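You operate a simulated robot arm through the tools that you are given. There is no shell and no other tool. Be economical: measure what you need, move in short steps, check, and stop when the job is done.

Carry out the task below with a simulated two-armed robot. There is one attempt and no reset: what you move stays moved.

TASK
Take the cable clip from the right bench table and leave it on top of the red carton there. Stack the box labelled "screws" from the right bench table on top of the box that says "seals". Take the labelled meter on the number twelve table patch and put it away on the top of the corner table. Screw the lid back on the jar. Take the green cartridge from the left bench table and put it on the top of the climate cabinet. Open the bottom table drawer, take the black block on the left bench table and put it away in the inside of the bottom table drawer and shut the drawer again. Press the test button two times. Fetch the 60 A grey relay from the top of the workbench and set it on the end of the cable table by the rails. The order is free.

It is judged by the outcome, as a careful person would: the job done as asked, and still so three seconds after it is handed in. It fails if anything else is knocked over, pushed out of place, dropped, spilled or broken. A push-on lid holds only when it is set on centred and level and pressed home; a screw cap is set on level and turned clockwise until tight.

THE ROBOT
Two 7-joint arms with two-finger parallel grippers on one trunk, on a base that drives. Base frame: it is fixed to the floor where the robot stands at the start and does not move with it; the origin is under the middle of the robot, x ahead of it, y to its left, z up; the surface under the hand at the start is at about z = 660. Readings come in mm, degrees, newtons and seconds.
The left shoulder is at the start at [60, 189, 1053], the right one opposite. With the tool pointing down near the work surface each hand reaches from about 100 to 640 mm from the robot's upright axis, wherever it stands, measured 20 degrees to its own side. Places, roughly: black block (5x8x4 cm) [400, 2400, 700]; bottom table drawer [-2100, -300, 600]; cable clip (4x3x2 cm) [500, 100, 700]; end of the cable table by the rails (24x34 cm) [-2120, 3800, 800]; green cartridge [500, 1500, 750]; grey relay [-2250, 4750, 750]; inside of the bottom table drawer [-2200, -300, 500]; jar [500, 1250, 750]; labelled meter [500, 1000, 750]; red carton [500, 0, 750]; small blue box, small red box, small yellow box [500, -1250, 750]; test button [-2100, 3200, 900]; top of the climate cabinet [-2300, -2500, 1700]; top of the corner table [-2300, -3500, 800]. Payload 3.43 kg a hand.
The TCP of each hand is the grasp point between the finger pads, 30 mm short of the fingertips. In the tool frame z runs along the fingers and y along their closing line. Largest opening 94 mm; finger width 28, thickness 10; the body of the gripper, 50 by 96 mm, starts 55 mm behind the TCP.
Orientation is that of the tool frame in the base frame, as a unit quaternion [w, x, y, z]. With the fingers straight down and closing along the base's y, the tool's x points along the base's -x, its y along +y and its z along -z.

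THE INTERFACE
- The arms move only by the tool step_arm. It takes "left_moves", "right_moves" or both (then of equal length, played together; a hand with none holds still); each is a list that holds one entry, the list of rows, each a list of 7 numbers: the shift along the base's x, y, z in mm, then the turn, a rotation vector about the base's x, y, z in degrees, then the gripper command, from -1 (shut) to 1 (fully open), values between in proportion. In form: [[[dx, dy, dz, ax, ay, az, jaw], ...]]. A call has 1 to 20 rows; each row is the pose to reach, as a shift and turn from the pose commanded when the call began. Each row takes 0.2 s and may step no farther than 50 mm and 8.6 degrees from the row before; otherwise, or with a gripper value out of range, the whole call is refused. A pose out of reach is approached as far as the arm can. The call stops where the force on the tool passes 40 N (or 10 N more than at its start, if that is more) or the arm is blocked; 0.2 s more then pass. Each finger travels about 153 mm/s and halts on what it meets, pressing with about 27 N; the grip force reading is that of the motor and also rises with nothing between the fingers. The clock runs only during rows and for 0.2 s after the last one: add rows that repeat a pose to give the fingers time. The reply holds the time, the measured pose of the TCP, the force on the tool along the base axes, the opening and the grip force, in the units named above and with some noise, with the torque about the TCP (base axes, N m) and any sound that the robot's microphone picked up, and new pictures: "show" is both (left out), scene, wrist or none (wrist: the cameras of the hands that moved).
- Cameras (640 x 400 px; columns grow to the right, rows downward): "scene" is now at [-1.7, 36.8, 1593.8]; the picture's right is [0.56, -0.83, 0.00], its down [-0.70, -0.47, -0.54] and it looks along [0.45, 0.30, -0.84] (base axes); focal length 267 px, centre (320, 200). "left" rides on the left gripper at [76, -14, -102] in its tool frame; the picture's right is [0.18, 0.98, 0.00], its down [-0.75, 0.14, -0.64] and it looks along [-0.63, 0.12, 0.77] (tool axes); focal length 243 px, centre (320, 200). "right" rides on the right gripper at [76, 14, -102] in its tool frame; the picture's right is [-0.18, 0.98, 0.00], its down [-0.75, -0.14, -0.64] and it looks along [-0.63, -0.12, 0.77] (tool axes); focal length 243 px, centre (320, 200). There is no depth. A picture from a camera that has moved, and an enlarged one, comes with that camera's place and axes in the base frame and with its lens.
- move_column(by): slides the trunk up (or, below 0, down) by that many mm; the arms and the scene camera ride with it, the base frame stays. It gives what a move gives, with no picture.
- roll_base(legs): drives the robot by 1 to 6 legs, each [ahead, left, turn to the left] in mm, mm and degrees, along the robot's own axes; the way and the turn of a leg run together, so that a leg with both is an arc; at most 1500 mm and 180 degrees a leg. The arms and the cameras ride along, it lands a little off, and it stops where it bumps. It gives what a move gives, and a new picture of the scene camera.
- aim_head(pan, tilt): turns the head with the scene camera to pan (to the left, within 86 degrees either way) and tilt (down, from -29 to 69), counted from straight ahead of the robot. It gives what a move gives, and a new picture of the scene camera.
- inspect(camera, box): a new picture of the part [left, top, right, bottom] of that camera's present view, enlarged. The clock stands still meanwhile.
- hand_in(): hands the job in; it is judged then, once.

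Go step by step. Nothing tells you exact positions but the pictures and the camera data: compare them with the known pose of the tool, close in by small moves and look again before you grip or let go. The budget is 483 turns and 360 pictures, counting those below and the enlarged ones. Unless the task says otherwise, let go and move clear before handing in.

The tools are called as a command line: name --argument value ..., lists and objects as JSON in quotes. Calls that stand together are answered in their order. step_arm: Moves the arms, as the interface text tells. Its arguments: {"type":"object","properties":{"left_moves":{"type":"array"},"right_moves":{"type":"array"},"show":{"type":"string","enum":["both","scene","wrist","none"]}},"required":[]} The other tools are called the same way: move_column (by) slides the trunk up or down; roll_base (legs) drives the base; aim_head (pan, tilt) turns the head that bears the scene camera; inspect (camera, box) takes an enlarged picture of a part of a camera's view; hand_in () hands the job in.

At the start:

```text
clock: 0.0
left_position: [316.2, 356.9, 923.2]
left_ee_rot: [0.0, 0.0, 1.0, 0.0]
left_force: [-0.7, 0.5, 0.1]
left_moment: [-0.02, -0.02, 0.04]
left_gripper_width: 94.1
left_grip_force: 0.1
right_position: [348.8, 3.8, 960.4]
right_ee_rot: [0.001, 0.0, 1.0, 0.0]
right_force: [0.1, 0.0, 0.7]
right_moment: [-0.01, -0.02, -0.02]
right_gripper_width: 94.1
right_grip_force: 0.1
trunk travel left (down, up): [-725.0, 265.0]
robot x, y, heading: [2.5, -1.1, -0.2]
head pan, tilt: [33.9, 57.5]
```

scene: 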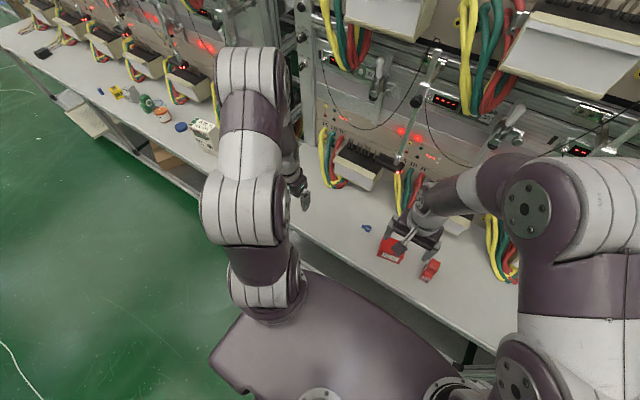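
right: 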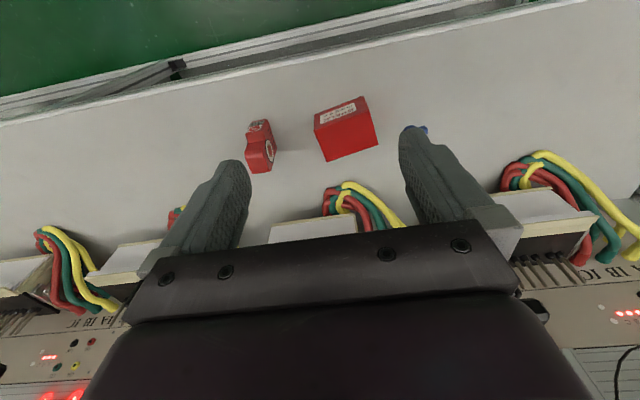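
left: 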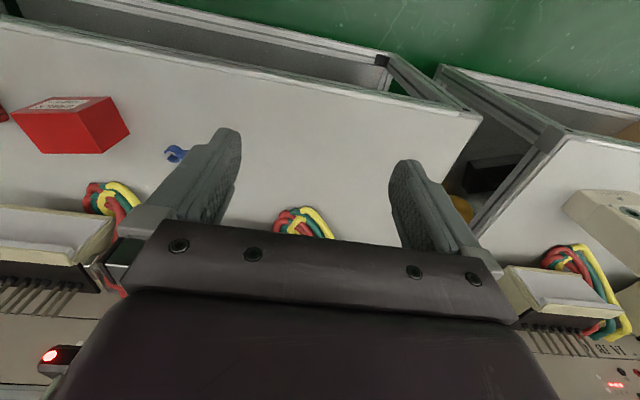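

I see the blue clip, the red carton and another red object on the bench in front. I'll look closer at them before planning the grip.

inspect --camera "left" --box '[0, 60, 240, 210]'

inspect --camera "right" --box '[220, 70, 460, 220]'

inspect --camera "scene" --box '[0, 0, 240, 150]'

```text
2.67 times, centred on (120, 135) of left
camera zoom: at [239.5, 341.2, 1026.3], right [-0.18, 0.98, 0.0], down [0.75, 0.14, 0.64], along [0.63, 0.12, -0.77], focal length 647 px, centre (853, 373)
```

zoom: 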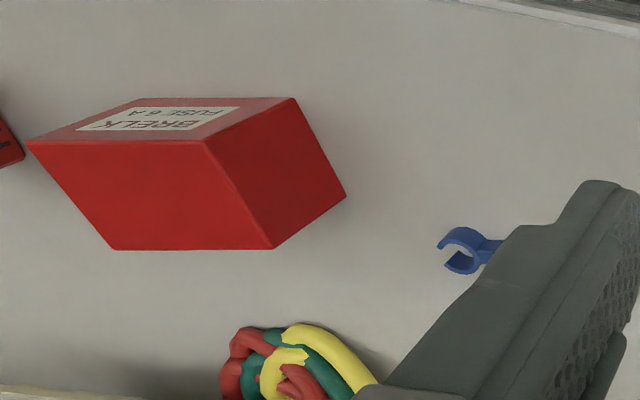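

```text
2.67 times, centred on (340, 145) of right
camera zoom: at [273.0, 18.6, 1063.0], right [0.18, 0.98, 0.0], down [0.75, -0.14, 0.64], along [0.63, -0.12, -0.77], focal length 647 px, centre (267, 347)
```

zoom: 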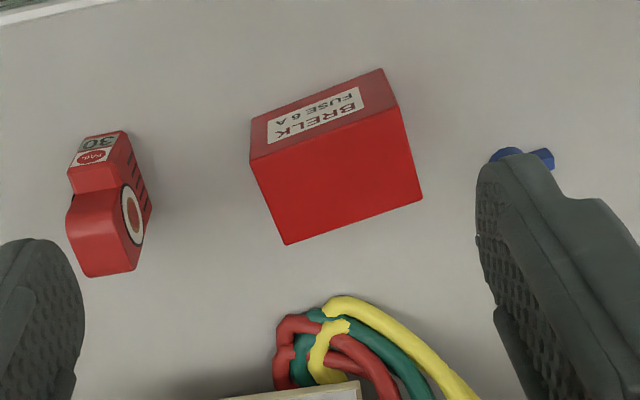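

```text
2.67 times, centred on (120, 75) of scene
camera zoom: at [-1.7, 36.8, 1593.8], right [0.56, -0.83, 0.0], down [-0.7, -0.47, -0.54], along [0.45, 0.3, -0.84], focal length 711 px, centre (853, 533)
```

zoom: 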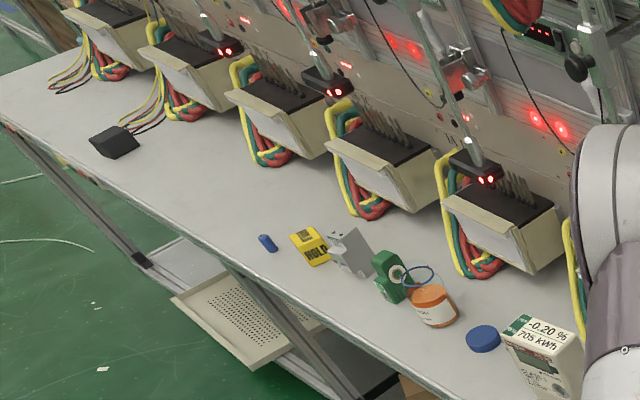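

The carton (BRELK FUSE) has its top at about (438, 30, 724), and the clip is near (475, 155). I'll move the right hand aside and bring the left hand over the clip.

step_arm --left_moves '[[[23, -34, -20, 0, 0, 0, 1], [46, -68, -40, 0, 0, 0, 1], [69, -102, -60, 0, 0, 0, 1], [92, -136, -80, 0, 0, 0, 1], [115, -170, -90, 0, 0, 0, 1], [129, -202, -100, 0, 0, 0, 1]]]' --right_moves '[[[0, -45, 0, 0, 0, 0, 1], [0, -90, 0, 0, 0, 0, 1], [0, -135, 0, 0, 0, 0, 1], [0, -180, 0, 0, 0, 0, 1], [0, -225, 0, 0, 0, 0, 1], [0, -260, 0, 0, 0, 0, 1]]]' --show "wrist"

```text
clock: 1.4
left_position: [443.7, 153.6, 822.3]
left_ee_rot: [0.0, 0.0, 1.0, 0.001]
left_force: [0.0, -0.4, -0.2]
left_moment: [-0.03, 0.01, 0.01]
left_gripper_width: 93.9
left_grip_force: 0.0
right_position: [350.2, -257.0, 960.5]
right_ee_rot: [0.0, -0.002, 1.0, 0.001]
right_force: [-0.4, -0.7, 0.3]
right_moment: [0.03, 0.0, 0.02]
right_gripper_width: 93.9
right_grip_force: 0.0
trunk travel left (down, up): [-725.0, 265.0]
robot x, y, heading: [3.7, 0.7, 0.1]
head pan, tilt: [33.9, 57.5]
camera right: at [274.4, -243.6, 1064.2], right [0.18, 0.98, 0.0], down [0.75, -0.14, 0.64], along [0.63, -0.12, -0.77], focal length 243 px, centre (320, 200)
camera left: at [367.0, 138.4, 925.4], right [-0.18, 0.98, 0.0], down [0.75, 0.14, 0.64], along [0.63, 0.12, -0.77], focal length 243 px, centre (320, 200)
```

right: 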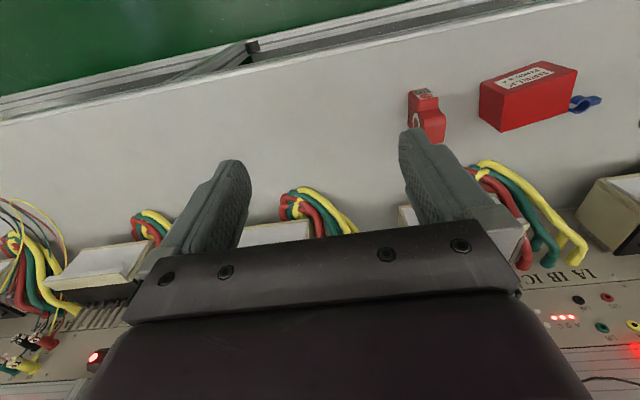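
left: 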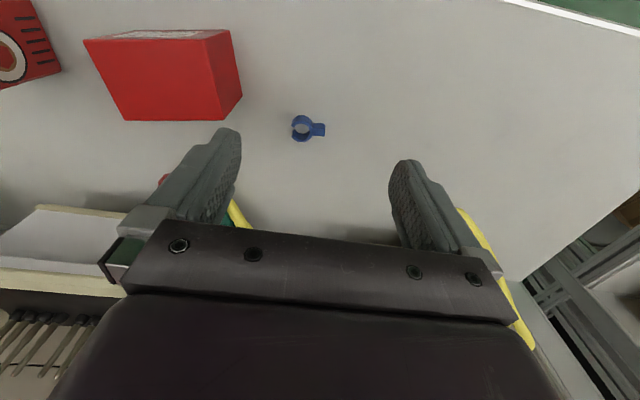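

inspect --camera "left" --box '[260, 90, 372, 160]'

```text
5.71 times, centred on (316, 125) of left
camera zoom: at [367.0, 138.4, 925.4], right [-0.18, 0.98, 0.0], down [0.75, 0.14, 0.64], along [0.63, 0.12, -0.77], focal length 1386 px, centre (343, 629)
```

zoom: 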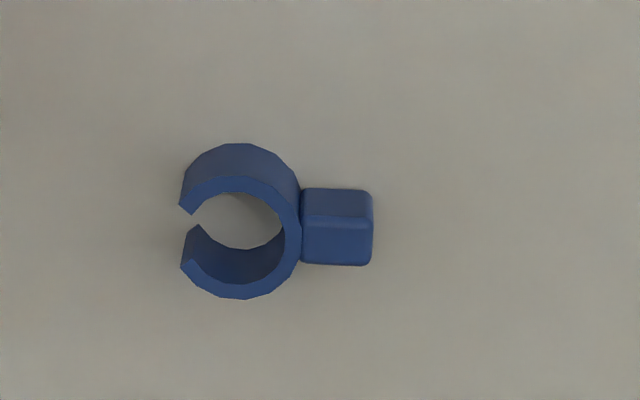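

step_arm --left_moves '[[[10, -2, -30, 0, 0, 5, 0.4], [22, -5, -60, 0, 0, 10, 0.4], [32, -7, -90, 0, 0, 10, 0.4], [32, -7, -115, 0, 0, 10, 0.4], [32, -7, -120, 0, 0, 10, 0.4]]]' --show "wrist"

```text
clock: 2.6
left_position: [475.6, 146.6, 700.6]
left_ee_rot: [0.0, -0.087, 0.996, 0.0]
left_force: [0.1, -0.2, -0.7]
left_moment: [-0.04, -0.03, -0.03]
left_gripper_width: 65.9
left_grip_force: 0.0
right_position: [349.0, -256.4, 960.7]
right_ee_rot: [0.001, 0.001, 1.0, 0.001]
right_force: [-0.3, -0.2, -0.3]
right_moment: [0.0, -0.03, 0.04]
right_gripper_width: 93.9
right_grip_force: 0.1
trunk travel left (down, up): [-725.0, 265.0]
robot x, y, heading: [-3.0, -1.2, -0.2]
head pan, tilt: [33.9, 57.5]
camera left: at [403.5, 118.6, 804.6], right [-0.35, 0.94, 0.0], down [0.72, 0.27, 0.64], along [0.6, 0.23, -0.77], focal length 243 px, centre (320, 200)
```

left: 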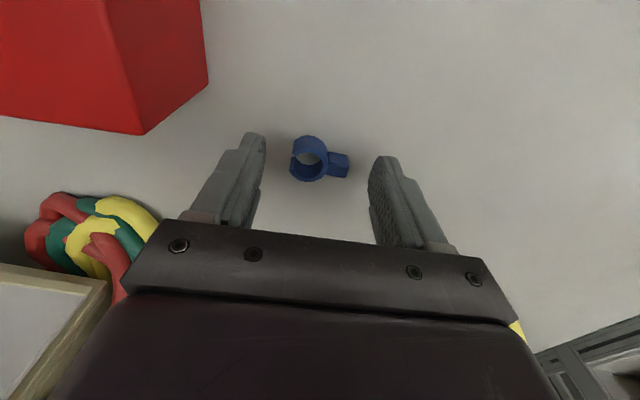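

step_arm --left_moves '[[[0, 0, -7, 0, 0, 0, 0.4], [0, 0, -7, 0, 0, 0, -0.6], [0, 0, -7, 0, 0, 0, -1], [0, 0, -7, 0, 0, 0, -1], [0, 0, 30, 0, 0, 0, -1], [0, 0, 70, 0, 0, 0, -1]]]' --show "wrist"

```text
clock: 4.0
left_position: [473.3, 146.9, 776.9]
left_ee_rot: [-0.001, -0.088, 0.996, 0.0]
left_force: [0.3, 0.5, -0.1]
left_moment: [0.0, -0.02, 0.01]
left_gripper_width: 35.6
left_grip_force: 27.4
right_position: [349.5, -255.0, 961.2]
right_ee_rot: [0.0, 0.0, 1.0, 0.0]
right_force: [-1.5, 0.6, -0.3]
right_moment: [0.02, 0.0, 0.0]
right_gripper_width: 93.9
right_grip_force: 0.1
trunk travel left (down, up): [-725.0, 265.0]
robot x, y, heading: [-0.5, 0.4, 0.0]
head pan, tilt: [33.9, 57.5]
camera left: at [401.7, 120.0, 879.3], right [-0.35, 0.94, 0.0], down [0.72, 0.27, 0.64], along [0.6, 0.23, -0.77], focal length 243 px, centre (320, 200)
```

left: 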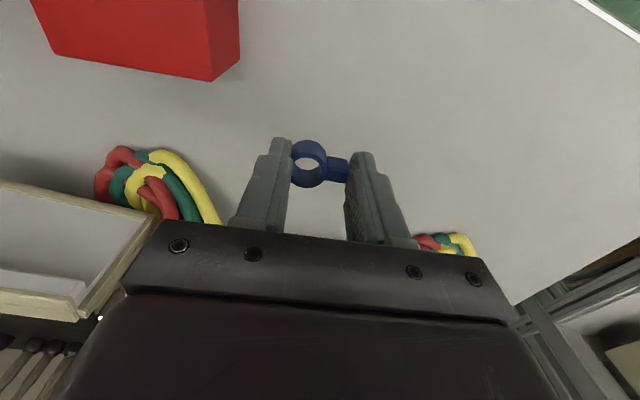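

step_arm --left_moves '[[[0, 0, 28, 0, 0, 0, -1], [-13, -38, 28, 0, 0, 0, -1], [-26, -78, 28, 0, 0, 0, -1], [-35, -117, 28, 0, 0, 0, -1], [-35, -117, 0, 0, 0, 0, -1]]]'

```text
clock: 5.2
left_position: [442.6, 32.6, 772.5]
left_ee_rot: [-0.001, -0.087, 0.996, 0.0]
left_force: [0.0, 0.3, -0.2]
left_moment: [-0.02, 0.02, 0.01]
left_gripper_width: 35.5
left_grip_force: 27.1
right_position: [351.6, -255.7, 962.0]
right_ee_rot: [-0.001, -0.001, 1.0, 0.0]
right_force: [0.9, 0.6, -0.1]
right_moment: [0.0, 0.0, 0.0]
right_gripper_width: 94.1
right_grip_force: 0.1
trunk travel left (down, up): [-725.0, 265.0]
robot x, y, heading: [5.2, -3.8, -0.0]
head pan, tilt: [33.9, 57.5]
camera scene: at [0.2, 37.6, 1593.8], right [0.56, -0.83, 0.0], down [-0.7, -0.47, -0.54], along [0.44, 0.3, -0.84], focal length 267 px, centre (320, 200)
camera left: at [370.7, 4.7, 876.0], right [-0.35, 0.94, 0.0], down [0.72, 0.27, 0.64], along [0.6, 0.23, -0.77], focal length 243 px, centre (320, 200)
```

scene: 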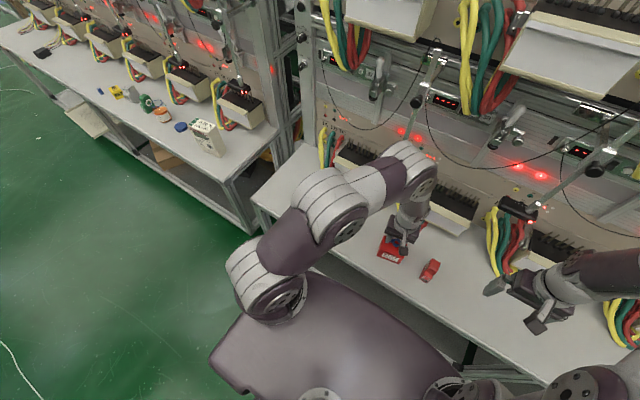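
left: 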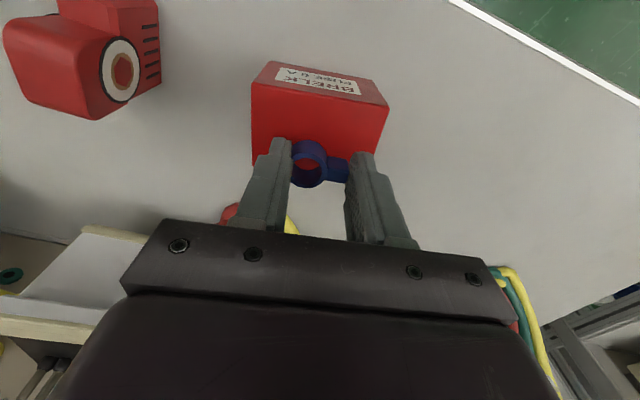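

step_arm --left_moves '[[[-5, -4, -8, 0, 0, 0, -1], [-5, -4, -14, 0, 0, 0, -1], [-5, -4, -15, 0, 0, 0, -1]]]' --show "wrist"

```text
clock: 6.0
left_position: [439.0, 26.0, 760.1]
left_ee_rot: [0.002, -0.087, 0.996, -0.001]
left_force: [-0.6, 5.0, 17.8]
left_moment: [0.12, -0.04, 0.0]
left_gripper_width: 35.6
left_grip_force: 27.1
right_position: [349.8, -255.0, 963.6]
right_ee_rot: [0.001, 0.0, 1.0, -0.001]
right_force: [0.0, 0.0, 1.4]
right_moment: [0.04, -0.01, 0.0]
right_gripper_width: 94.1
right_grip_force: 0.1
trunk travel left (down, up): [-725.0, 265.0]
robot x, y, heading: [1.1, 1.2, 0.0]
head pan, tilt: [33.9, 57.5]
camera left: at [365.2, -1.1, 863.1], right [-0.35, 0.94, 0.0], down [0.72, 0.27, 0.64], along [0.6, 0.23, -0.77], focal length 243 px, centre (320, 200)
```

left: 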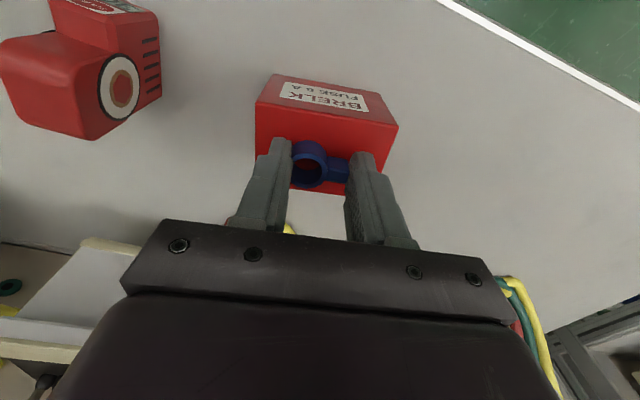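

step_arm --left_moves '[[[0, 0, 1.5, 0, 0, 0, -1], [0, 0, 1.5, 0, 0, 0, -0.1], [0, 0, 1.5, 0, 0, 0, 0.3], [0, 0, 20, 0, 0, 0, 0.3], [0, 0, 60, 0, 0, 0, 0.3], [-30, 20, 100, 0, 0, 0, 0.3]]]' --show "wrist"

```text
refused: row 6 steps farther than a row can; nothing moved
```

step_arm --left_moves '[[[0, 0, 1.5, 0, 0, 0, -1], [0, 0, 1.5, 0, 0, 0, -0.1], [0, 0, 1.5, 0, 0, 0, 0.3], [0, 0, 20, 0, 0, 0, 0.3], [0, 0, 60, 0, 0, 0, 0.3], [-20, 20, 95, 0, 0, 0, 0.3]]]' --show "wrist"

```text
clock: 7.4
left_position: [415.0, 46.1, 849.9]
left_ee_rot: [-0.001, -0.086, 0.996, 0.0]
left_force: [0.7, -0.5, -0.5]
left_moment: [-0.01, -0.01, -0.01]
left_gripper_width: 60.9
left_grip_force: 0.1
right_position: [349.5, -254.5, 962.6]
right_ee_rot: [0.001, 0.0, 1.0, 0.0]
right_force: [-1.1, -0.3, -0.1]
right_moment: [0.0, 0.04, 0.03]
right_gripper_width: 94.0
right_grip_force: 0.0
trunk travel left (down, up): [-725.0, 265.0]
robot x, y, heading: [2.6, -1.0, 0.0]
head pan, tilt: [33.9, 57.5]
camera left: at [342.3, 18.4, 953.3], right [-0.35, 0.94, 0.0], down [0.72, 0.27, 0.64], along [0.6, 0.23, -0.77], focal length 243 px, centre (320, 200)
```

left: 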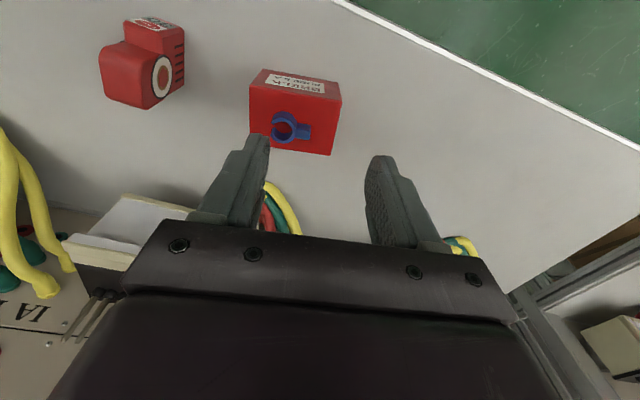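

Clip is resting on the carton. I'll retract the left hand, and look toward the right along the bench.

step_arm --left_moves '[[[-20, 40, 20, 0, 0, -5, 0.5], [-50, 80, 40, 0, 0, -10, 1], [-80, 120, 60, 0, 0, -10, 1], [-105, 160, 75, 0, 0, -10, 1], [-115, 200, 85, 0, 0, -10, 1]]]' --show "none"

aim_head --pan -60 --tilt 35

```text
refused: row 2 steps farther than a row can; nothing moved
```

```text
clock: 9.1
left_position: [416.2, 44.6, 849.8]
left_ee_rot: [0.0, -0.087, 0.996, 0.0]
left_force: [0.1, -0.3, 0.8]
left_moment: [-0.01, 0.0, 0.01]
left_gripper_width: 61.1
left_grip_force: 0.1
right_position: [349.5, -255.7, 962.8]
right_ee_rot: [0.0, 0.0, 1.0, 0.0]
right_force: [0.4, 0.2, -0.4]
right_moment: [0.0, -0.01, 0.02]
right_gripper_width: 94.0
right_grip_force: 0.1
trunk travel left (down, up): [-725.0, 265.0]
robot x, y, heading: [1.0, 1.8, 0.2]
head pan, tilt: [-60.0, 35.0]
camera scene: at [-15.1, -78.3, 1625.1], right [-0.87, -0.5, 0.0], down [-0.29, 0.5, -0.82], along [0.41, -0.71, -0.57], focal length 267 px, centre (320, 200)
```

scene: 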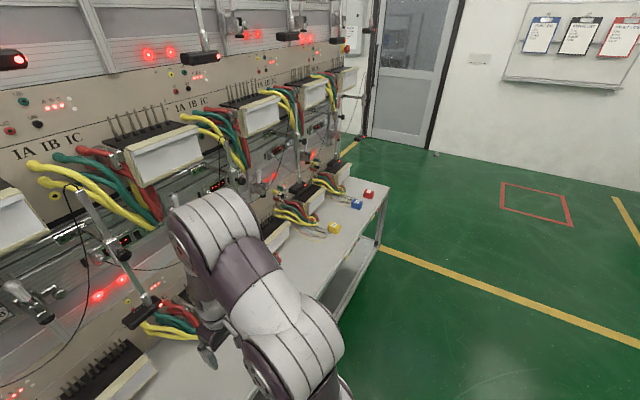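

step_arm --left_moves '[[[-20, 38, 20, 0, 0, -5, 0.5], [-45, 75, 35, 0, 0, -10, 1], [-70, 112, 50, 0, 0, -10, 1], [-95, 150, 65, 0, 0, -10, 1], [-115, 190, 80, 0, 0, -10, 1]]]' --show "none"

roll_base --legs '[[-60, 0, 0], [0, -1060, 0]]'

```text
clock: 10.3
left_position: [300.1, 236.6, 934.2]
left_ee_rot: [0.001, 0.002, 1.0, 0.0]
left_force: [0.0, 0.4, 0.0]
left_moment: [-0.01, 0.01, 0.01]
left_gripper_width: 94.0
left_grip_force: 0.1
right_position: [350.2, -255.0, 963.1]
right_ee_rot: [0.0, 0.0, 1.0, 0.0]
right_force: [-0.4, -0.3, 0.8]
right_moment: [0.0, -0.03, 0.01]
right_gripper_width: 93.9
right_grip_force: 0.1
trunk travel left (down, up): [-725.0, 265.0]
robot x, y, heading: [1.3, 2.4, 0.0]
head pan, tilt: [-60.0, 35.0]
```

```text
clock: 16.4
left_position: [238.5, -840.8, 933.7]
left_ee_rot: [0.0, 0.005, 1.0, 0.001]
left_force: [0.4, 0.7, -1.0]
left_moment: [0.0, 0.03, -0.02]
left_gripper_width: 94.2
left_grip_force: 0.1
right_position: [282.7, -1332.1, 961.7]
right_ee_rot: [0.0, 0.004, 1.0, 0.0]
right_force: [0.3, 0.0, 0.2]
right_moment: [0.0, 0.0, 0.0]
right_gripper_width: 93.7
right_grip_force: 0.1
trunk travel left (down, up): [-725.0, 265.0]
robot x, y, heading: [-65.3, -1073.3, -0.5]
head pan, tilt: [-60.0, 35.0]
camera scene: at [-80.9, -1151.4, 1625.2], right [-0.87, -0.49, 0.0], down [-0.28, 0.5, -0.82], along [0.4, -0.71, -0.57], focal length 267 px, centre (320, 200)
```

scene: 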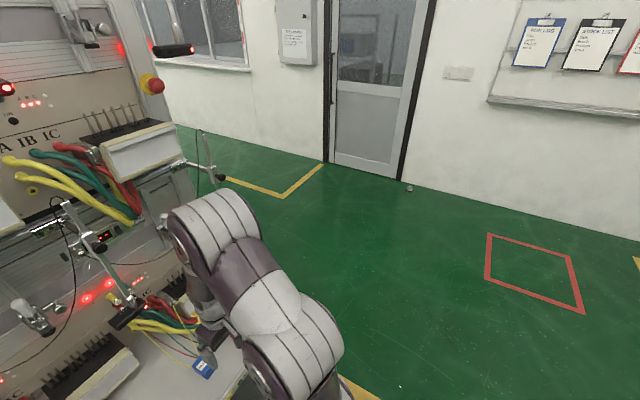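

aim_head --pan -15 --tilt 60

inspect --camera "right" --box '[0, 0, 640, 400]'

inspect --camera "left" --box '[0, 0, 640, 400]'

```text
clock: 17.5
left_position: [239.4, -839.7, 933.2]
left_ee_rot: [0.0, 0.004, 1.0, 0.001]
left_force: [0.6, 0.6, -0.3]
left_moment: [0.0, 0.01, 0.01]
left_gripper_width: 94.1
left_grip_force: 0.0
right_position: [282.9, -1333.0, 962.4]
right_ee_rot: [0.0, 0.004, 1.0, 0.001]
right_force: [0.5, 0.1, 0.0]
right_moment: [0.02, 0.0, 0.03]
right_gripper_width: 93.7
right_grip_force: 0.1
trunk travel left (down, up): [-725.0, 265.0]
robot x, y, heading: [-64.4, -1071.2, -0.6]
head pan, tilt: [-15.0, 60.0]
camera scene: at [-60.0, -1092.6, 1590.9], right [-0.27, -0.96, 0.0], down [-0.83, 0.23, -0.5], along [0.48, -0.13, -0.87], focal length 267 px, centre (320, 200)
```

scene: 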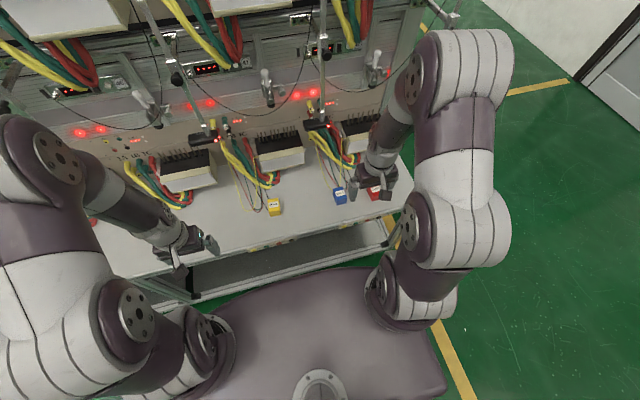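

```text
1.00 times, centred on (320, 200) of right (not enlarged: the box is as wide or as high as the picture)
camera zoom: at [206.9, -1317.3, 1064.7], right [0.19, 0.98, 0.0], down [0.75, -0.15, 0.64], along [0.63, -0.12, -0.77], focal length 243 px, centre (320, 200)
```

zoom: 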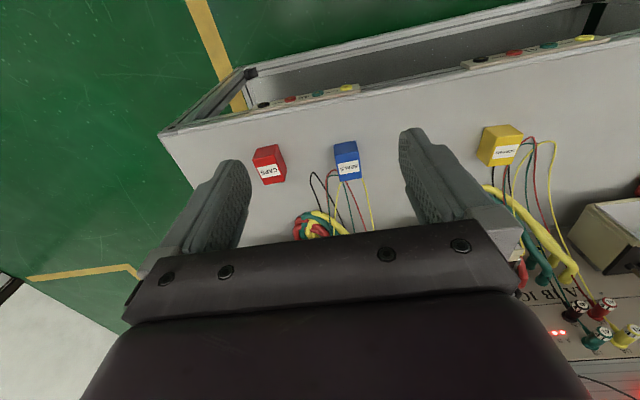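

```text
1.00 times, centred on (320, 200) of left (not enlarged: the box is as wide or as high as the picture)
camera zoom: at [163.0, -853.9, 1036.4], right [-0.18, 0.98, 0.0], down [0.75, 0.13, 0.64], along [0.63, 0.11, -0.77], focal length 243 px, centre (320, 200)
```

zoom: 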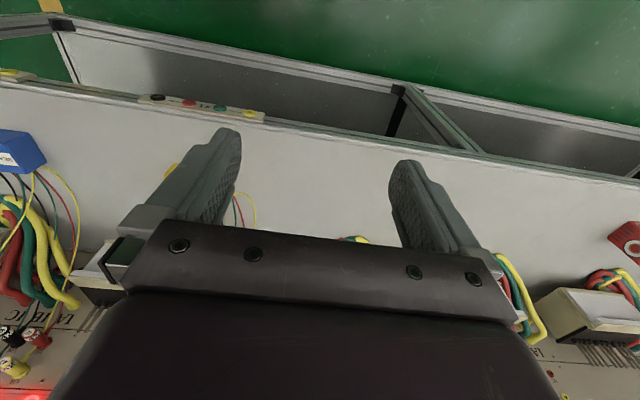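

inspect --camera "right" --box '[230, 110, 390, 210]'

inspect --camera "right" --box '[440, 110, 568, 190]'

```text
4.00 times, centred on (310, 160) of right
camera zoom: at [206.9, -1317.3, 1064.7], right [0.19, 0.98, 0.0], down [0.75, -0.15, 0.64], along [0.63, -0.12, -0.77], focal length 970 px, centre (360, 360)
```

zoom: 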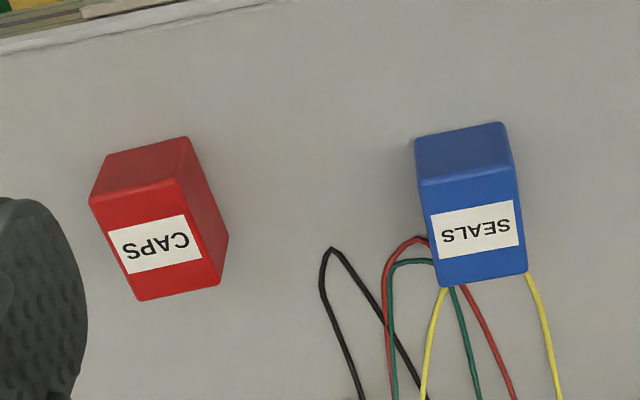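

```text
5.00 times, centred on (504, 150) of right
camera zoom: at [206.9, -1317.3, 1064.7], right [0.19, 0.98, 0.0], down [0.75, -0.15, 0.64], along [0.63, -0.12, -0.77], focal length 1213 px, centre (-600, 450)
```

zoom: 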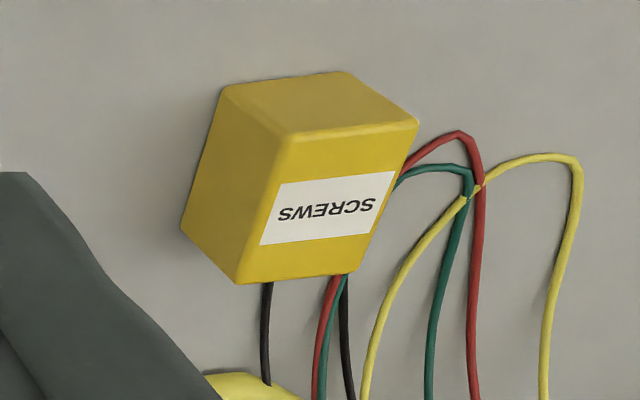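

Labels read: red "CAPS", blue "SEALS" (centre top ≈ (442, −1310, 699)), yellow "SCREWS" (≈ (461, −1049)). I'll move the right hand over the yellow box.

step_arm --right_moves '[[[20, 32, -15, 0, 0, 0, 0.6], [40, 64, -30, 0, 0, 0, 0.6], [60, 96, -45, 0, 0, 0, 0.6], [80, 128, -60, 0, 0, 0, 0.6], [100, 160, -80, 0, 0, -2, 0.6], [120, 192, -100, 0, 0, -4, 0.6], [140, 224, -120, 0, 0, -4, 0.6], [160, 254, -150, 0, 0, -4, 0.6], [175, 280, -185, 0, 0, -4, 0.6]]]' --show "wrist"

```text
clock: 19.5
left_position: [239.9, -839.7, 932.7]
left_ee_rot: [-0.001, 0.005, 1.0, 0.0]
left_force: [-0.3, 0.4, 1.2]
left_moment: [-0.01, -0.01, 0.0]
left_gripper_width: 93.8
left_grip_force: 0.1
right_position: [462.1, -1049.5, 779.4]
right_ee_rot: [0.0, 0.04, 0.999, 0.0]
right_force: [0.7, 0.8, 0.1]
right_moment: [0.02, 0.02, 0.01]
right_gripper_width: 75.1
right_grip_force: 0.0
trunk travel left (down, up): [-725.0, 265.0]
robot x, y, heading: [-63.5, -1072.2, -0.5]
head pan, tilt: [-15.0, 60.0]
camera right: at [387.9, -1029.3, 881.3], right [0.26, 0.97, 0.0], down [0.74, -0.2, 0.64], along [0.62, -0.17, -0.77], focal length 243 px, centre (320, 200)
```

right: 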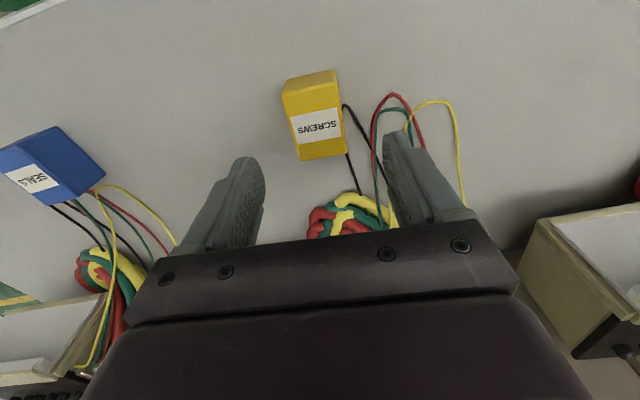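

step_arm --right_moves '[[[-1, -1, -30, 0, 0, -2, 0.6], [-1, -1, -60, 0, 0, -2, 0.6], [-1, -1, -78, 0, 0, -2, 0.6], [-1, -1, -78, 0, 0, -2, 0.0], [-1, -1, -78, 0, 0, -2, -1], [-1, -1, -78, 0, 0, -2, -1]]]' --show "wrist"

```text
clock: 20.9
left_position: [238.4, -840.4, 933.2]
left_ee_rot: [0.0, 0.005, 1.0, 0.0]
left_force: [1.1, 1.0, -0.2]
left_moment: [-0.01, -0.05, 0.01]
left_gripper_width: 94.2
left_grip_force: 0.1
right_position: [457.1, -1052.2, 700.4]
right_ee_rot: [0.001, 0.057, 0.998, 0.0]
right_force: [0.6, -0.2, 0.1]
right_moment: [0.02, 0.02, 0.02]
right_gripper_width: 45.6
right_grip_force: 26.7
trunk travel left (down, up): [-725.0, 265.0]
robot x, y, heading: [-65.5, -1072.5, -0.8]
head pan, tilt: [-15.0, 60.0]
camera right: at [384.2, -1029.1, 802.3], right [0.29, 0.96, 0.0], down [0.73, -0.23, 0.64], along [0.61, -0.19, -0.77], focal length 243 px, centre (320, 200)
```

right: 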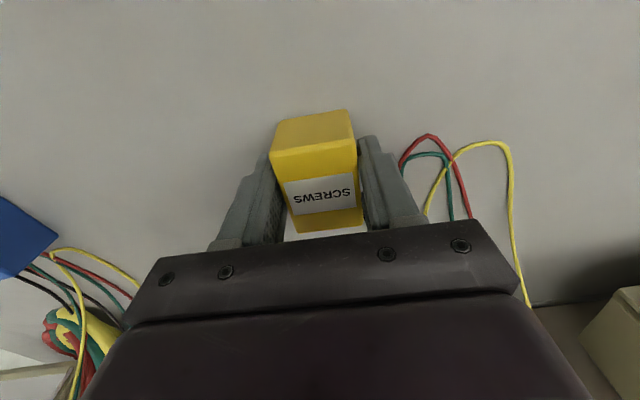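

step_arm --right_moves '[[[0, 0, 15, 0, 0, 0, -1], [0, 0, 50, 0, 0, 0, -1], [0, 0, 95, 0, 0, 0, -1]]]' --show "wrist"

```text
clock: 21.7
left_position: [239.2, -838.7, 932.7]
left_ee_rot: [0.0, 0.005, 1.0, 0.001]
left_force: [-1.2, -0.2, -0.1]
left_moment: [-0.04, -0.03, -0.01]
left_gripper_width: 94.1
left_grip_force: 0.0
right_position: [459.3, -1051.9, 792.6]
right_ee_rot: [0.0, 0.057, 0.998, 0.0]
right_force: [0.4, -0.1, -1.4]
right_moment: [-0.01, -0.01, -0.02]
right_gripper_width: 45.8
right_grip_force: 27.0
trunk travel left (down, up): [-725.0, 265.0]
robot x, y, heading: [-65.0, -1071.2, -0.5]
head pan, tilt: [-15.0, 60.0]
camera right: at [383.6, -1029.6, 895.9], right [0.29, 0.96, 0.0], down [0.73, -0.23, 0.64], along [0.61, -0.19, -0.77], focal length 243 px, centre (320, 200)
```

right: 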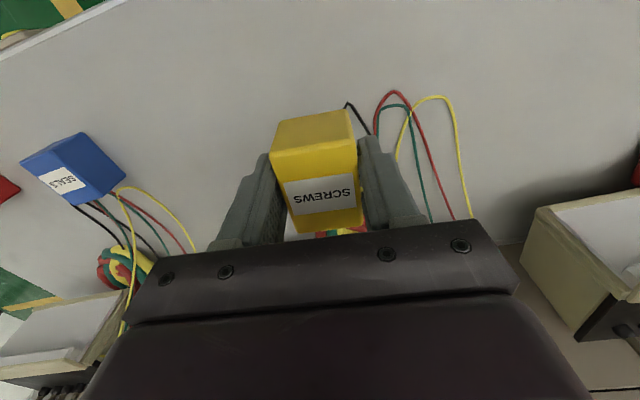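

inspect --camera "right" --box '[230, 80, 422, 250]'

```text
2.35 times, centred on (326, 165) of right
camera zoom: at [383.6, -1029.6, 895.9], right [0.29, 0.96, 0.0], down [0.73, -0.23, 0.64], along [0.61, -0.19, -0.77], focal length 571 px, centre (306, 282)
```

zoom: 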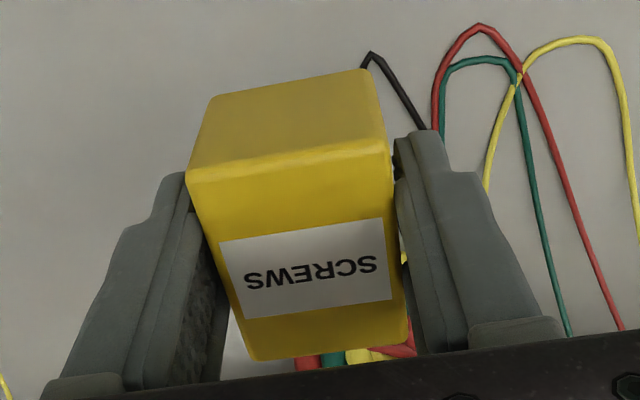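

step_arm --right_moves '[[[0, -40, 10, 0, 0, 2, -1], [-4, -85, 10, 0, 0, 4, -1], [-8, -130, 10, 0, 0, 6, -1], [-12, -175, 10, 0, 0, 8, -1], [-16, -220, 10, 0, 0, 8, -1], [-20, -257, 10, 0, 0, 8, -1]]]'

```text
clock: 23.1
left_position: [238.8, -840.2, 933.4]
left_ee_rot: [0.0, 0.005, 1.0, 0.002]
left_force: [0.5, 0.2, -0.1]
left_moment: [0.03, -0.02, -0.01]
left_gripper_width: 94.0
left_grip_force: 0.2
right_position: [433.7, -1310.4, 806.6]
right_ee_rot: [0.0, -0.013, 1.0, -0.001]
right_force: [-0.3, -0.6, -0.6]
right_moment: [0.02, 0.0, 0.0]
right_gripper_width: 45.5
right_grip_force: 27.2
trunk travel left (down, up): [-725.0, 265.0]
robot x, y, heading: [-62.7, -1071.7, -0.4]
head pan, tilt: [-15.0, 60.0]
camera scene: at [-60.1, -1093.6, 1590.9], right [-0.27, -0.96, 0.0], down [-0.83, 0.23, -0.5], along [0.48, -0.13, -0.87], focal length 267 px, centre (320, 200)
camera right: at [356.7, -1297.6, 909.4], right [0.16, 0.99, 0.0], down [0.76, -0.12, 0.64], along [0.63, -0.1, -0.77], focal length 243 px, centre (320, 200)
```

scene: 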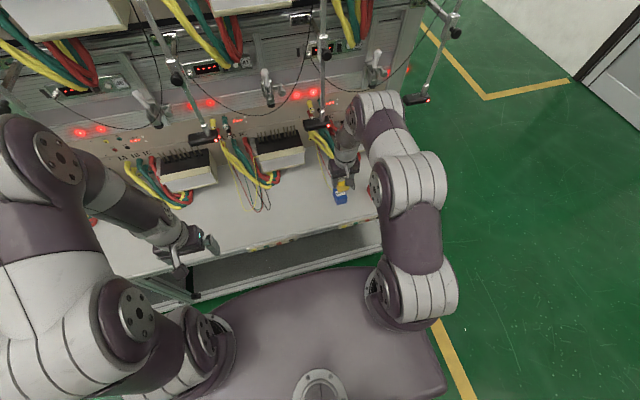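
right: 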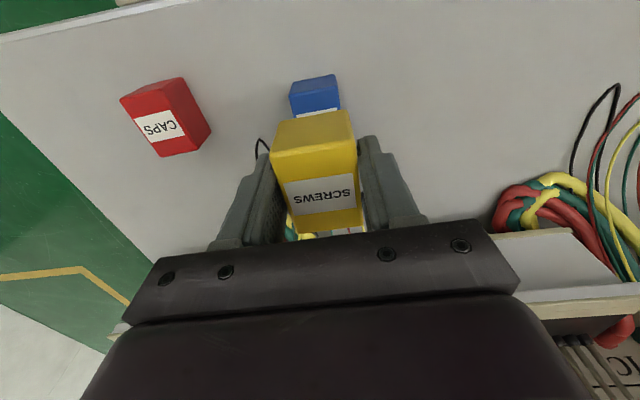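

inspect --camera "right" --box '[240, 60, 400, 160]'

```text
4.00 times, centred on (320, 110) of right
camera zoom: at [356.7, -1297.6, 909.4], right [0.16, 0.99, 0.0], down [0.76, -0.12, 0.64], along [0.63, -0.1, -0.77], focal length 970 px, centre (320, 560)
```

zoom: 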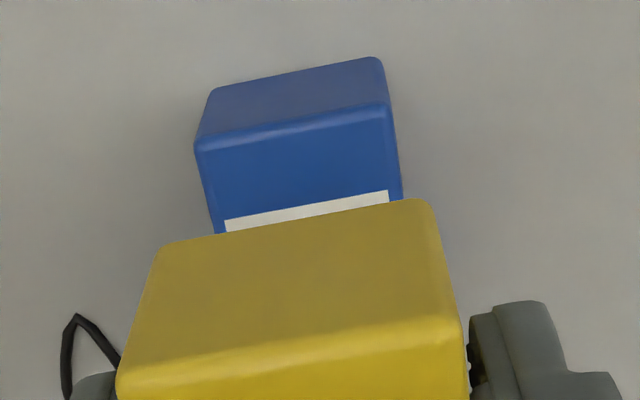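

step_arm --right_moves '[[[5, -2.5, -20, 0, 0, 1.5, -1], [5, -2.5, -45, 0, 0, 1.5, -1], [5, -2.5, -54, 0, 0, 1.5, -1]]]' --show "wrist"

inspect --camera "right" --box '[240, 80, 400, 180]'

```text
clock: 23.9
left_position: [239.2, -839.4, 933.0]
left_ee_rot: [0.0, 0.004, 1.0, 0.0]
left_force: [0.7, -0.2, 0.3]
left_moment: [0.03, -0.02, -0.02]
left_gripper_width: 94.2
left_grip_force: 0.1
right_position: [442.1, -1313.6, 750.2]
right_ee_rot: [-0.001, -0.027, 1.0, 0.0]
right_force: [-0.4, 0.4, -0.4]
right_moment: [-0.02, 0.02, 0.02]
right_gripper_width: 45.6
right_grip_force: 26.9
trunk travel left (down, up): [-725.0, 265.0]
robot x, y, heading: [-65.2, -1072.3, -0.6]
head pan, tilt: [-15.0, 60.0]
camera right: at [365.1, -1303.6, 852.7], right [0.13, 0.99, 0.0], down [0.76, -0.1, 0.64], along [0.64, -0.09, -0.77], focal length 243 px, centre (320, 200)
```

right: 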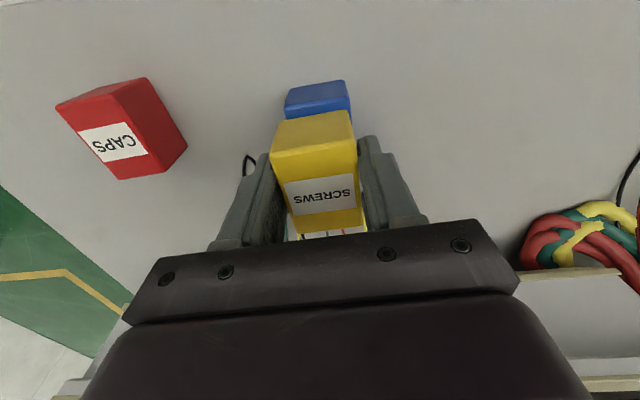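

```text
4.00 times, centred on (320, 130) of right
camera zoom: at [365.1, -1303.6, 852.7], right [0.13, 0.99, 0.0], down [0.76, -0.1, 0.64], along [0.64, -0.09, -0.77], focal length 970 px, centre (320, 480)
```

zoom: 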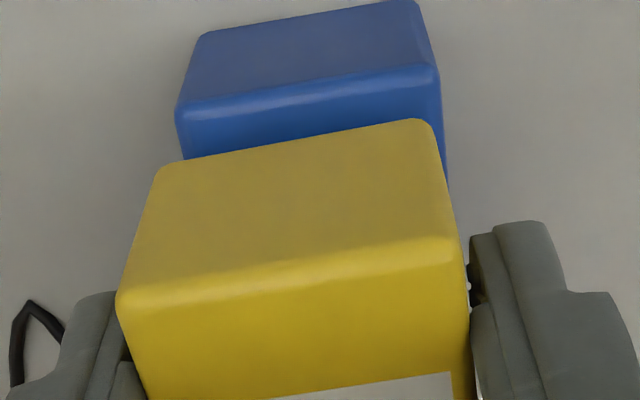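

step_arm --right_moves '[[[-4, 2, -3, 0, 0, 0, -1], [-4, 2, -6, 0, 0, 0, -1], [-4, 2, -8, 0, 0, 0, -1]]]' --show "wrist"

```text
clock: 24.7
left_position: [237.7, -840.1, 934.0]
left_ee_rot: [0.0, 0.004, 1.0, 0.0]
left_force: [-1.0, -0.1, 0.5]
left_moment: [-0.04, -0.03, 0.01]
left_gripper_width: 93.8
left_grip_force: 0.0
right_position: [437.4, -1310.1, 741.7]
right_ee_rot: [0.0, -0.026, 1.0, 0.001]
right_force: [-0.6, -0.6, -0.6]
right_moment: [0.03, 0.03, -0.01]
right_gripper_width: 45.8
right_grip_force: 27.1
trunk travel left (down, up): [-725.0, 265.0]
robot x, y, heading: [-65.0, -1072.2, -0.3]
head pan, tilt: [-15.0, 60.0]
camera right: at [360.3, -1300.3, 844.5], right [0.13, 0.99, 0.0], down [0.76, -0.1, 0.64], along [0.64, -0.09, -0.77], focal length 243 px, centre (320, 200)
```

right: 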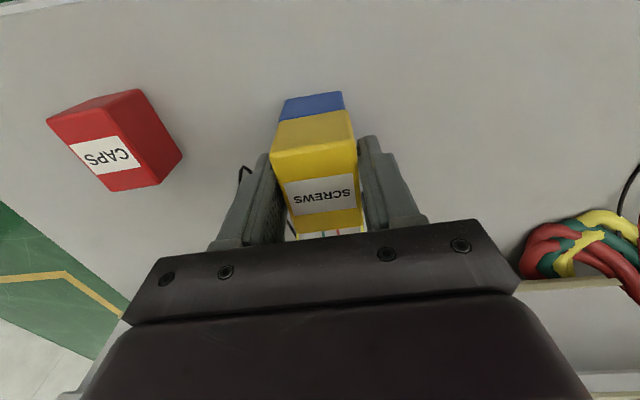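

Nearly touching and well aligned. I'll creep down until contact.

step_arm --right_moves '[[[0, 0, -1, 0, 0, 0, -1], [0, 0, -2, 0, 0, 0, -1], [0, 0, -3, 0, 0, 0, -1]]]' --show "none"

inspect --camera "right" --box '[240, 80, 400, 180]'

```text
clock: 25.5
left_position: [237.3, -838.8, 934.1]
left_ee_rot: [0.001, 0.004, 1.0, 0.0]
left_force: [-0.7, 0.3, -0.2]
left_moment: [0.03, 0.0, 0.01]
left_gripper_width: 93.8
left_grip_force: 0.0
right_position: [437.4, -1310.7, 738.9]
right_ee_rot: [0.002, -0.025, 1.0, -0.001]
right_force: [-2.3, -0.2, 18.9]
right_moment: [0.01, -0.01, -0.01]
right_gripper_width: 45.8
right_grip_force: 27.5
trunk travel left (down, up): [-725.0, 265.0]
robot x, y, heading: [-66.5, -1072.1, -0.5]
head pan, tilt: [-15.0, 60.0]
```

```text
4.00 times, centred on (320, 130) of right
camera zoom: at [360.5, -1300.0, 842.3], right [0.13, 0.99, 0.0], down [0.76, -0.1, 0.65], along [0.64, -0.09, -0.76], focal length 970 px, centre (320, 480)
```

zoom: 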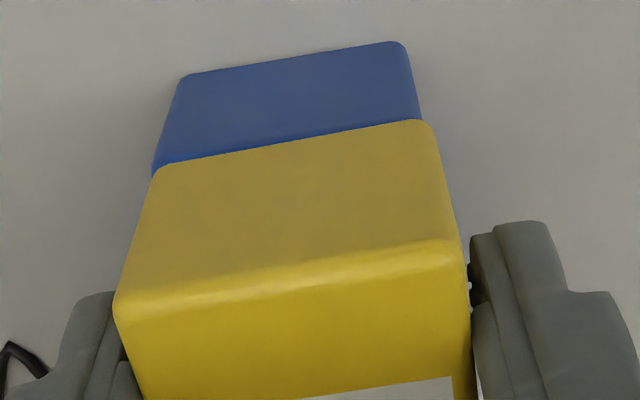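

step_arm --right_moves '[[[0, 0, 1.5, 0, 0, 0, -1], [0, 0, 1.5, 0, 0, 0, 0.3], [0, 0, 1.5, 0, 0, 0, 0.6], [0, 0, 30, 0, 0, 0, 0.6], [0, 0, 75, 0, 0, 0, 0.6], [-20, 0, 120, 0, 0, 0, 1]]]' --show "wrist"

```text
clock: 26.9
left_position: [237.4, -839.7, 932.9]
left_ee_rot: [0.001, 0.004, 1.0, 0.0]
left_force: [-0.8, 0.2, 0.4]
left_moment: [0.01, -0.04, 0.02]
left_gripper_width: 93.8
left_grip_force: 0.0
right_position: [417.0, -1308.4, 858.9]
right_ee_rot: [0.001, -0.026, 1.0, 0.0]
right_force: [0.3, -1.0, -0.2]
right_moment: [-0.01, -0.03, 0.0]
right_gripper_width: 93.8
right_grip_force: 0.0
trunk travel left (down, up): [-725.0, 265.0]
robot x, y, heading: [-63.6, -1073.4, -0.6]
head pan, tilt: [-15.0, 60.0]
camera right: at [339.6, -1298.4, 962.3], right [0.13, 0.99, 0.0], down [0.76, -0.1, 0.64], along [0.64, -0.09, -0.77], focal length 243 px, centre (320, 200)
```

right: 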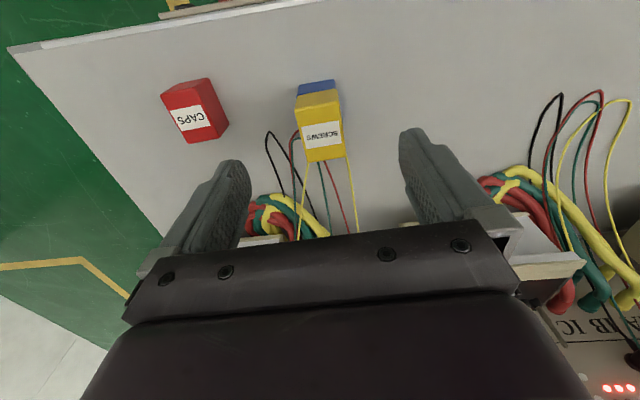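

Stack is good. Retracting the right hand and driving left to the jar/meter area.

step_arm --right_moves '[[[-40, 0, 25, 0, 0, 0, 1], [-80, 0, 50, 0, 0, 0, 1], [-120, 0, 75, 0, 0, 0, 1], [-135, 0, 100, 0, 0, 0, 1]]]' --show "none"

aim_head --pan 40 --tilt 45

roll_base --legs '[[0, 1400, 0.5], [0, 750, 0]]'

```text
clock: 27.9
left_position: [238.7, -839.7, 934.1]
left_ee_rot: [0.002, 0.004, 1.0, 0.0]
left_force: [-1.1, 0.1, 0.2]
left_moment: [-0.01, 0.01, 0.02]
left_gripper_width: 94.0
left_grip_force: 0.1
right_position: [282.3, -1310.6, 957.3]
right_ee_rot: [0.001, -0.026, 1.0, 0.0]
right_force: [0.3, -0.7, -0.4]
right_moment: [0.03, 0.02, 0.02]
right_gripper_width: 94.2
right_grip_force: 0.1
trunk travel left (down, up): [-725.0, 265.0]
robot x, y, heading: [-64.2, -1070.7, -0.5]
head pan, tilt: [-15.0, 60.0]
```

```text
clock: 29.1
left_position: [239.5, -839.8, 934.6]
left_ee_rot: [0.0, 0.004, 1.0, 0.0]
left_force: [-0.5, -0.5, -0.2]
left_moment: [-0.02, 0.0, -0.02]
left_gripper_width: 93.8
left_grip_force: 0.0
right_position: [281.7, -1312.0, 957.2]
right_ee_rot: [0.0, -0.026, 1.0, 0.0]
right_force: [-0.3, 0.3, 0.3]
right_moment: [-0.03, -0.03, -0.01]
right_gripper_width: 93.9
right_grip_force: 0.1
trunk travel left (down, up): [-725.0, 265.0]
robot x, y, heading: [-65.7, -1073.1, -0.4]
head pan, tilt: [40.0, 45.0]
camera scene: at [-61.3, -1023.0, 1610.3], right [0.64, -0.77, 0.0], down [-0.55, -0.45, -0.71], along [0.55, 0.45, -0.71], focal length 267 px, centre (320, 200)
```

scene: 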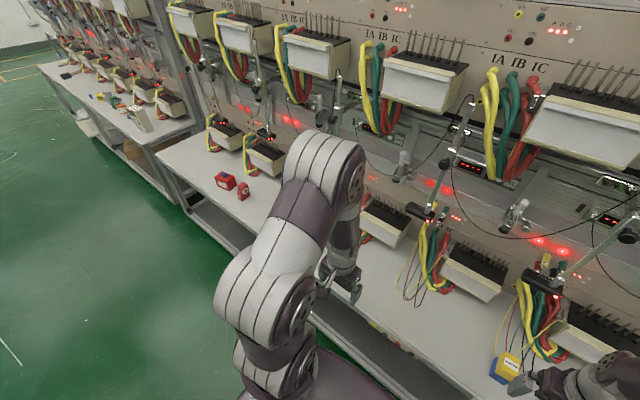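

```text
clock: 40.0
left_position: [260.3, 1368.2, 933.3]
left_ee_rot: [-0.001, 0.004, 1.0, -0.001]
left_force: [-0.3, 0.4, 0.4]
left_moment: [0.04, 0.01, 0.02]
left_gripper_width: 93.9
left_grip_force: 0.0
right_position: [304.4, 896.6, 958.6]
right_ee_rot: [0.0, -0.025, 1.0, 0.0]
right_force: [0.1, -0.5, 0.5]
right_moment: [0.01, -0.02, 0.0]
right_gripper_width: 93.9
right_grip_force: 0.1
trunk travel left (down, up): [-725.0, 265.0]
robot x, y, heading: [-42.6, 1139.0, -0.6]
head pan, tilt: [40.0, 45.0]
camera scene: at [-39.6, 1185.1, 1610.3], right [0.64, -0.77, 0.0], down [-0.55, -0.45, -0.71], along [0.55, 0.45, -0.71], focal length 267 px, centre (320, 200)
```

scene: 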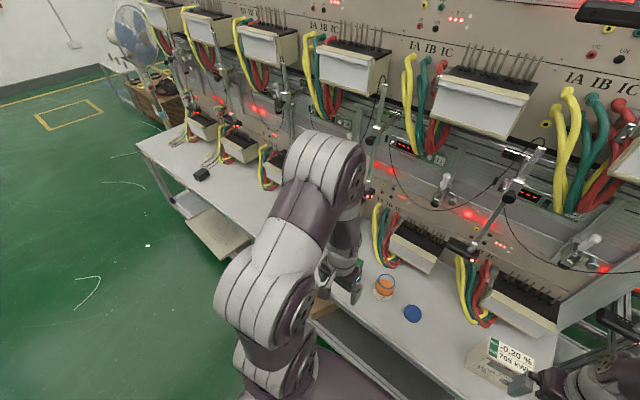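

aim_head --pan 0 --tilt 62

inspect --camera "right" --box '[0, 0, 640, 400]'

inspect --camera "left" --box '[0, 0, 640, 400]'

```text
clock: 41.1
left_position: [260.9, 1367.7, 933.8]
left_ee_rot: [0.001, 0.004, 1.0, 0.0]
left_force: [-0.4, 0.2, 0.4]
left_moment: [0.01, 0.0, 0.0]
left_gripper_width: 94.3
left_grip_force: 0.0
right_position: [305.6, 897.0, 957.4]
right_ee_rot: [0.001, -0.026, 1.0, 0.0]
right_force: [0.3, -0.3, 0.4]
right_moment: [0.01, 0.02, 0.0]
right_gripper_width: 94.1
right_grip_force: 0.0
trunk travel left (down, up): [-725.0, 265.0]
robot x, y, heading: [-43.5, 1136.1, -0.5]
head pan, tilt: [0.0, 62.0]
camera scene: at [-38.0, 1132.9, 1588.6], right [-0.01, -1.0, 0.0], down [-0.88, 0.01, -0.47], along [0.47, 0.0, -0.88], focal length 267 px, centre (320, 200)
```

scene: 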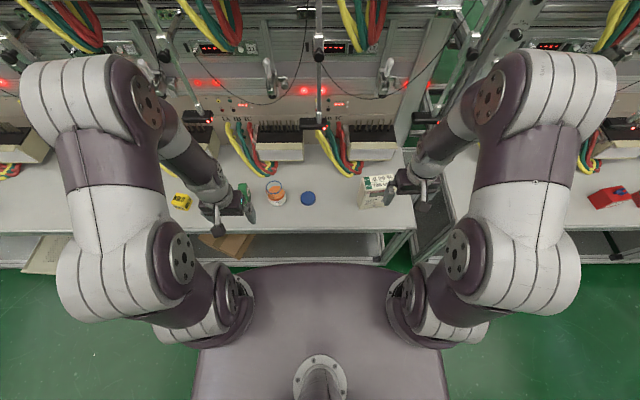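

```text
1.00 times, centred on (320, 200) of right (not enlarged: the box is as wide or as high as the picture)
camera zoom: at [227.9, 908.0, 1059.8], right [0.13, 0.99, 0.0], down [0.76, -0.1, 0.64], along [0.64, -0.08, -0.77], focal length 243 px, centre (320, 200)
```

zoom: 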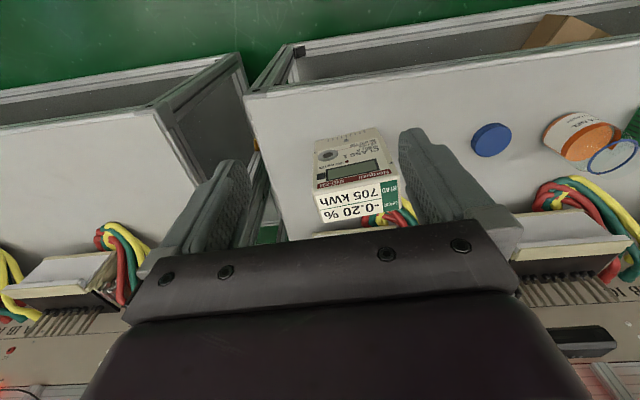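

```text
1.00 times, centred on (320, 200) of left (not enlarged: the box is as wide or as high as the picture)
camera zoom: at [184.6, 1354.4, 1036.3], right [-0.18, 0.98, 0.0], down [0.75, 0.14, 0.64], along [0.63, 0.11, -0.77], focal length 243 px, centre (320, 200)
```

zoom: 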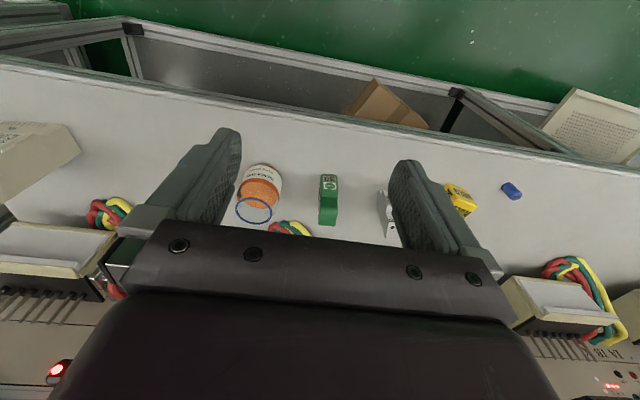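

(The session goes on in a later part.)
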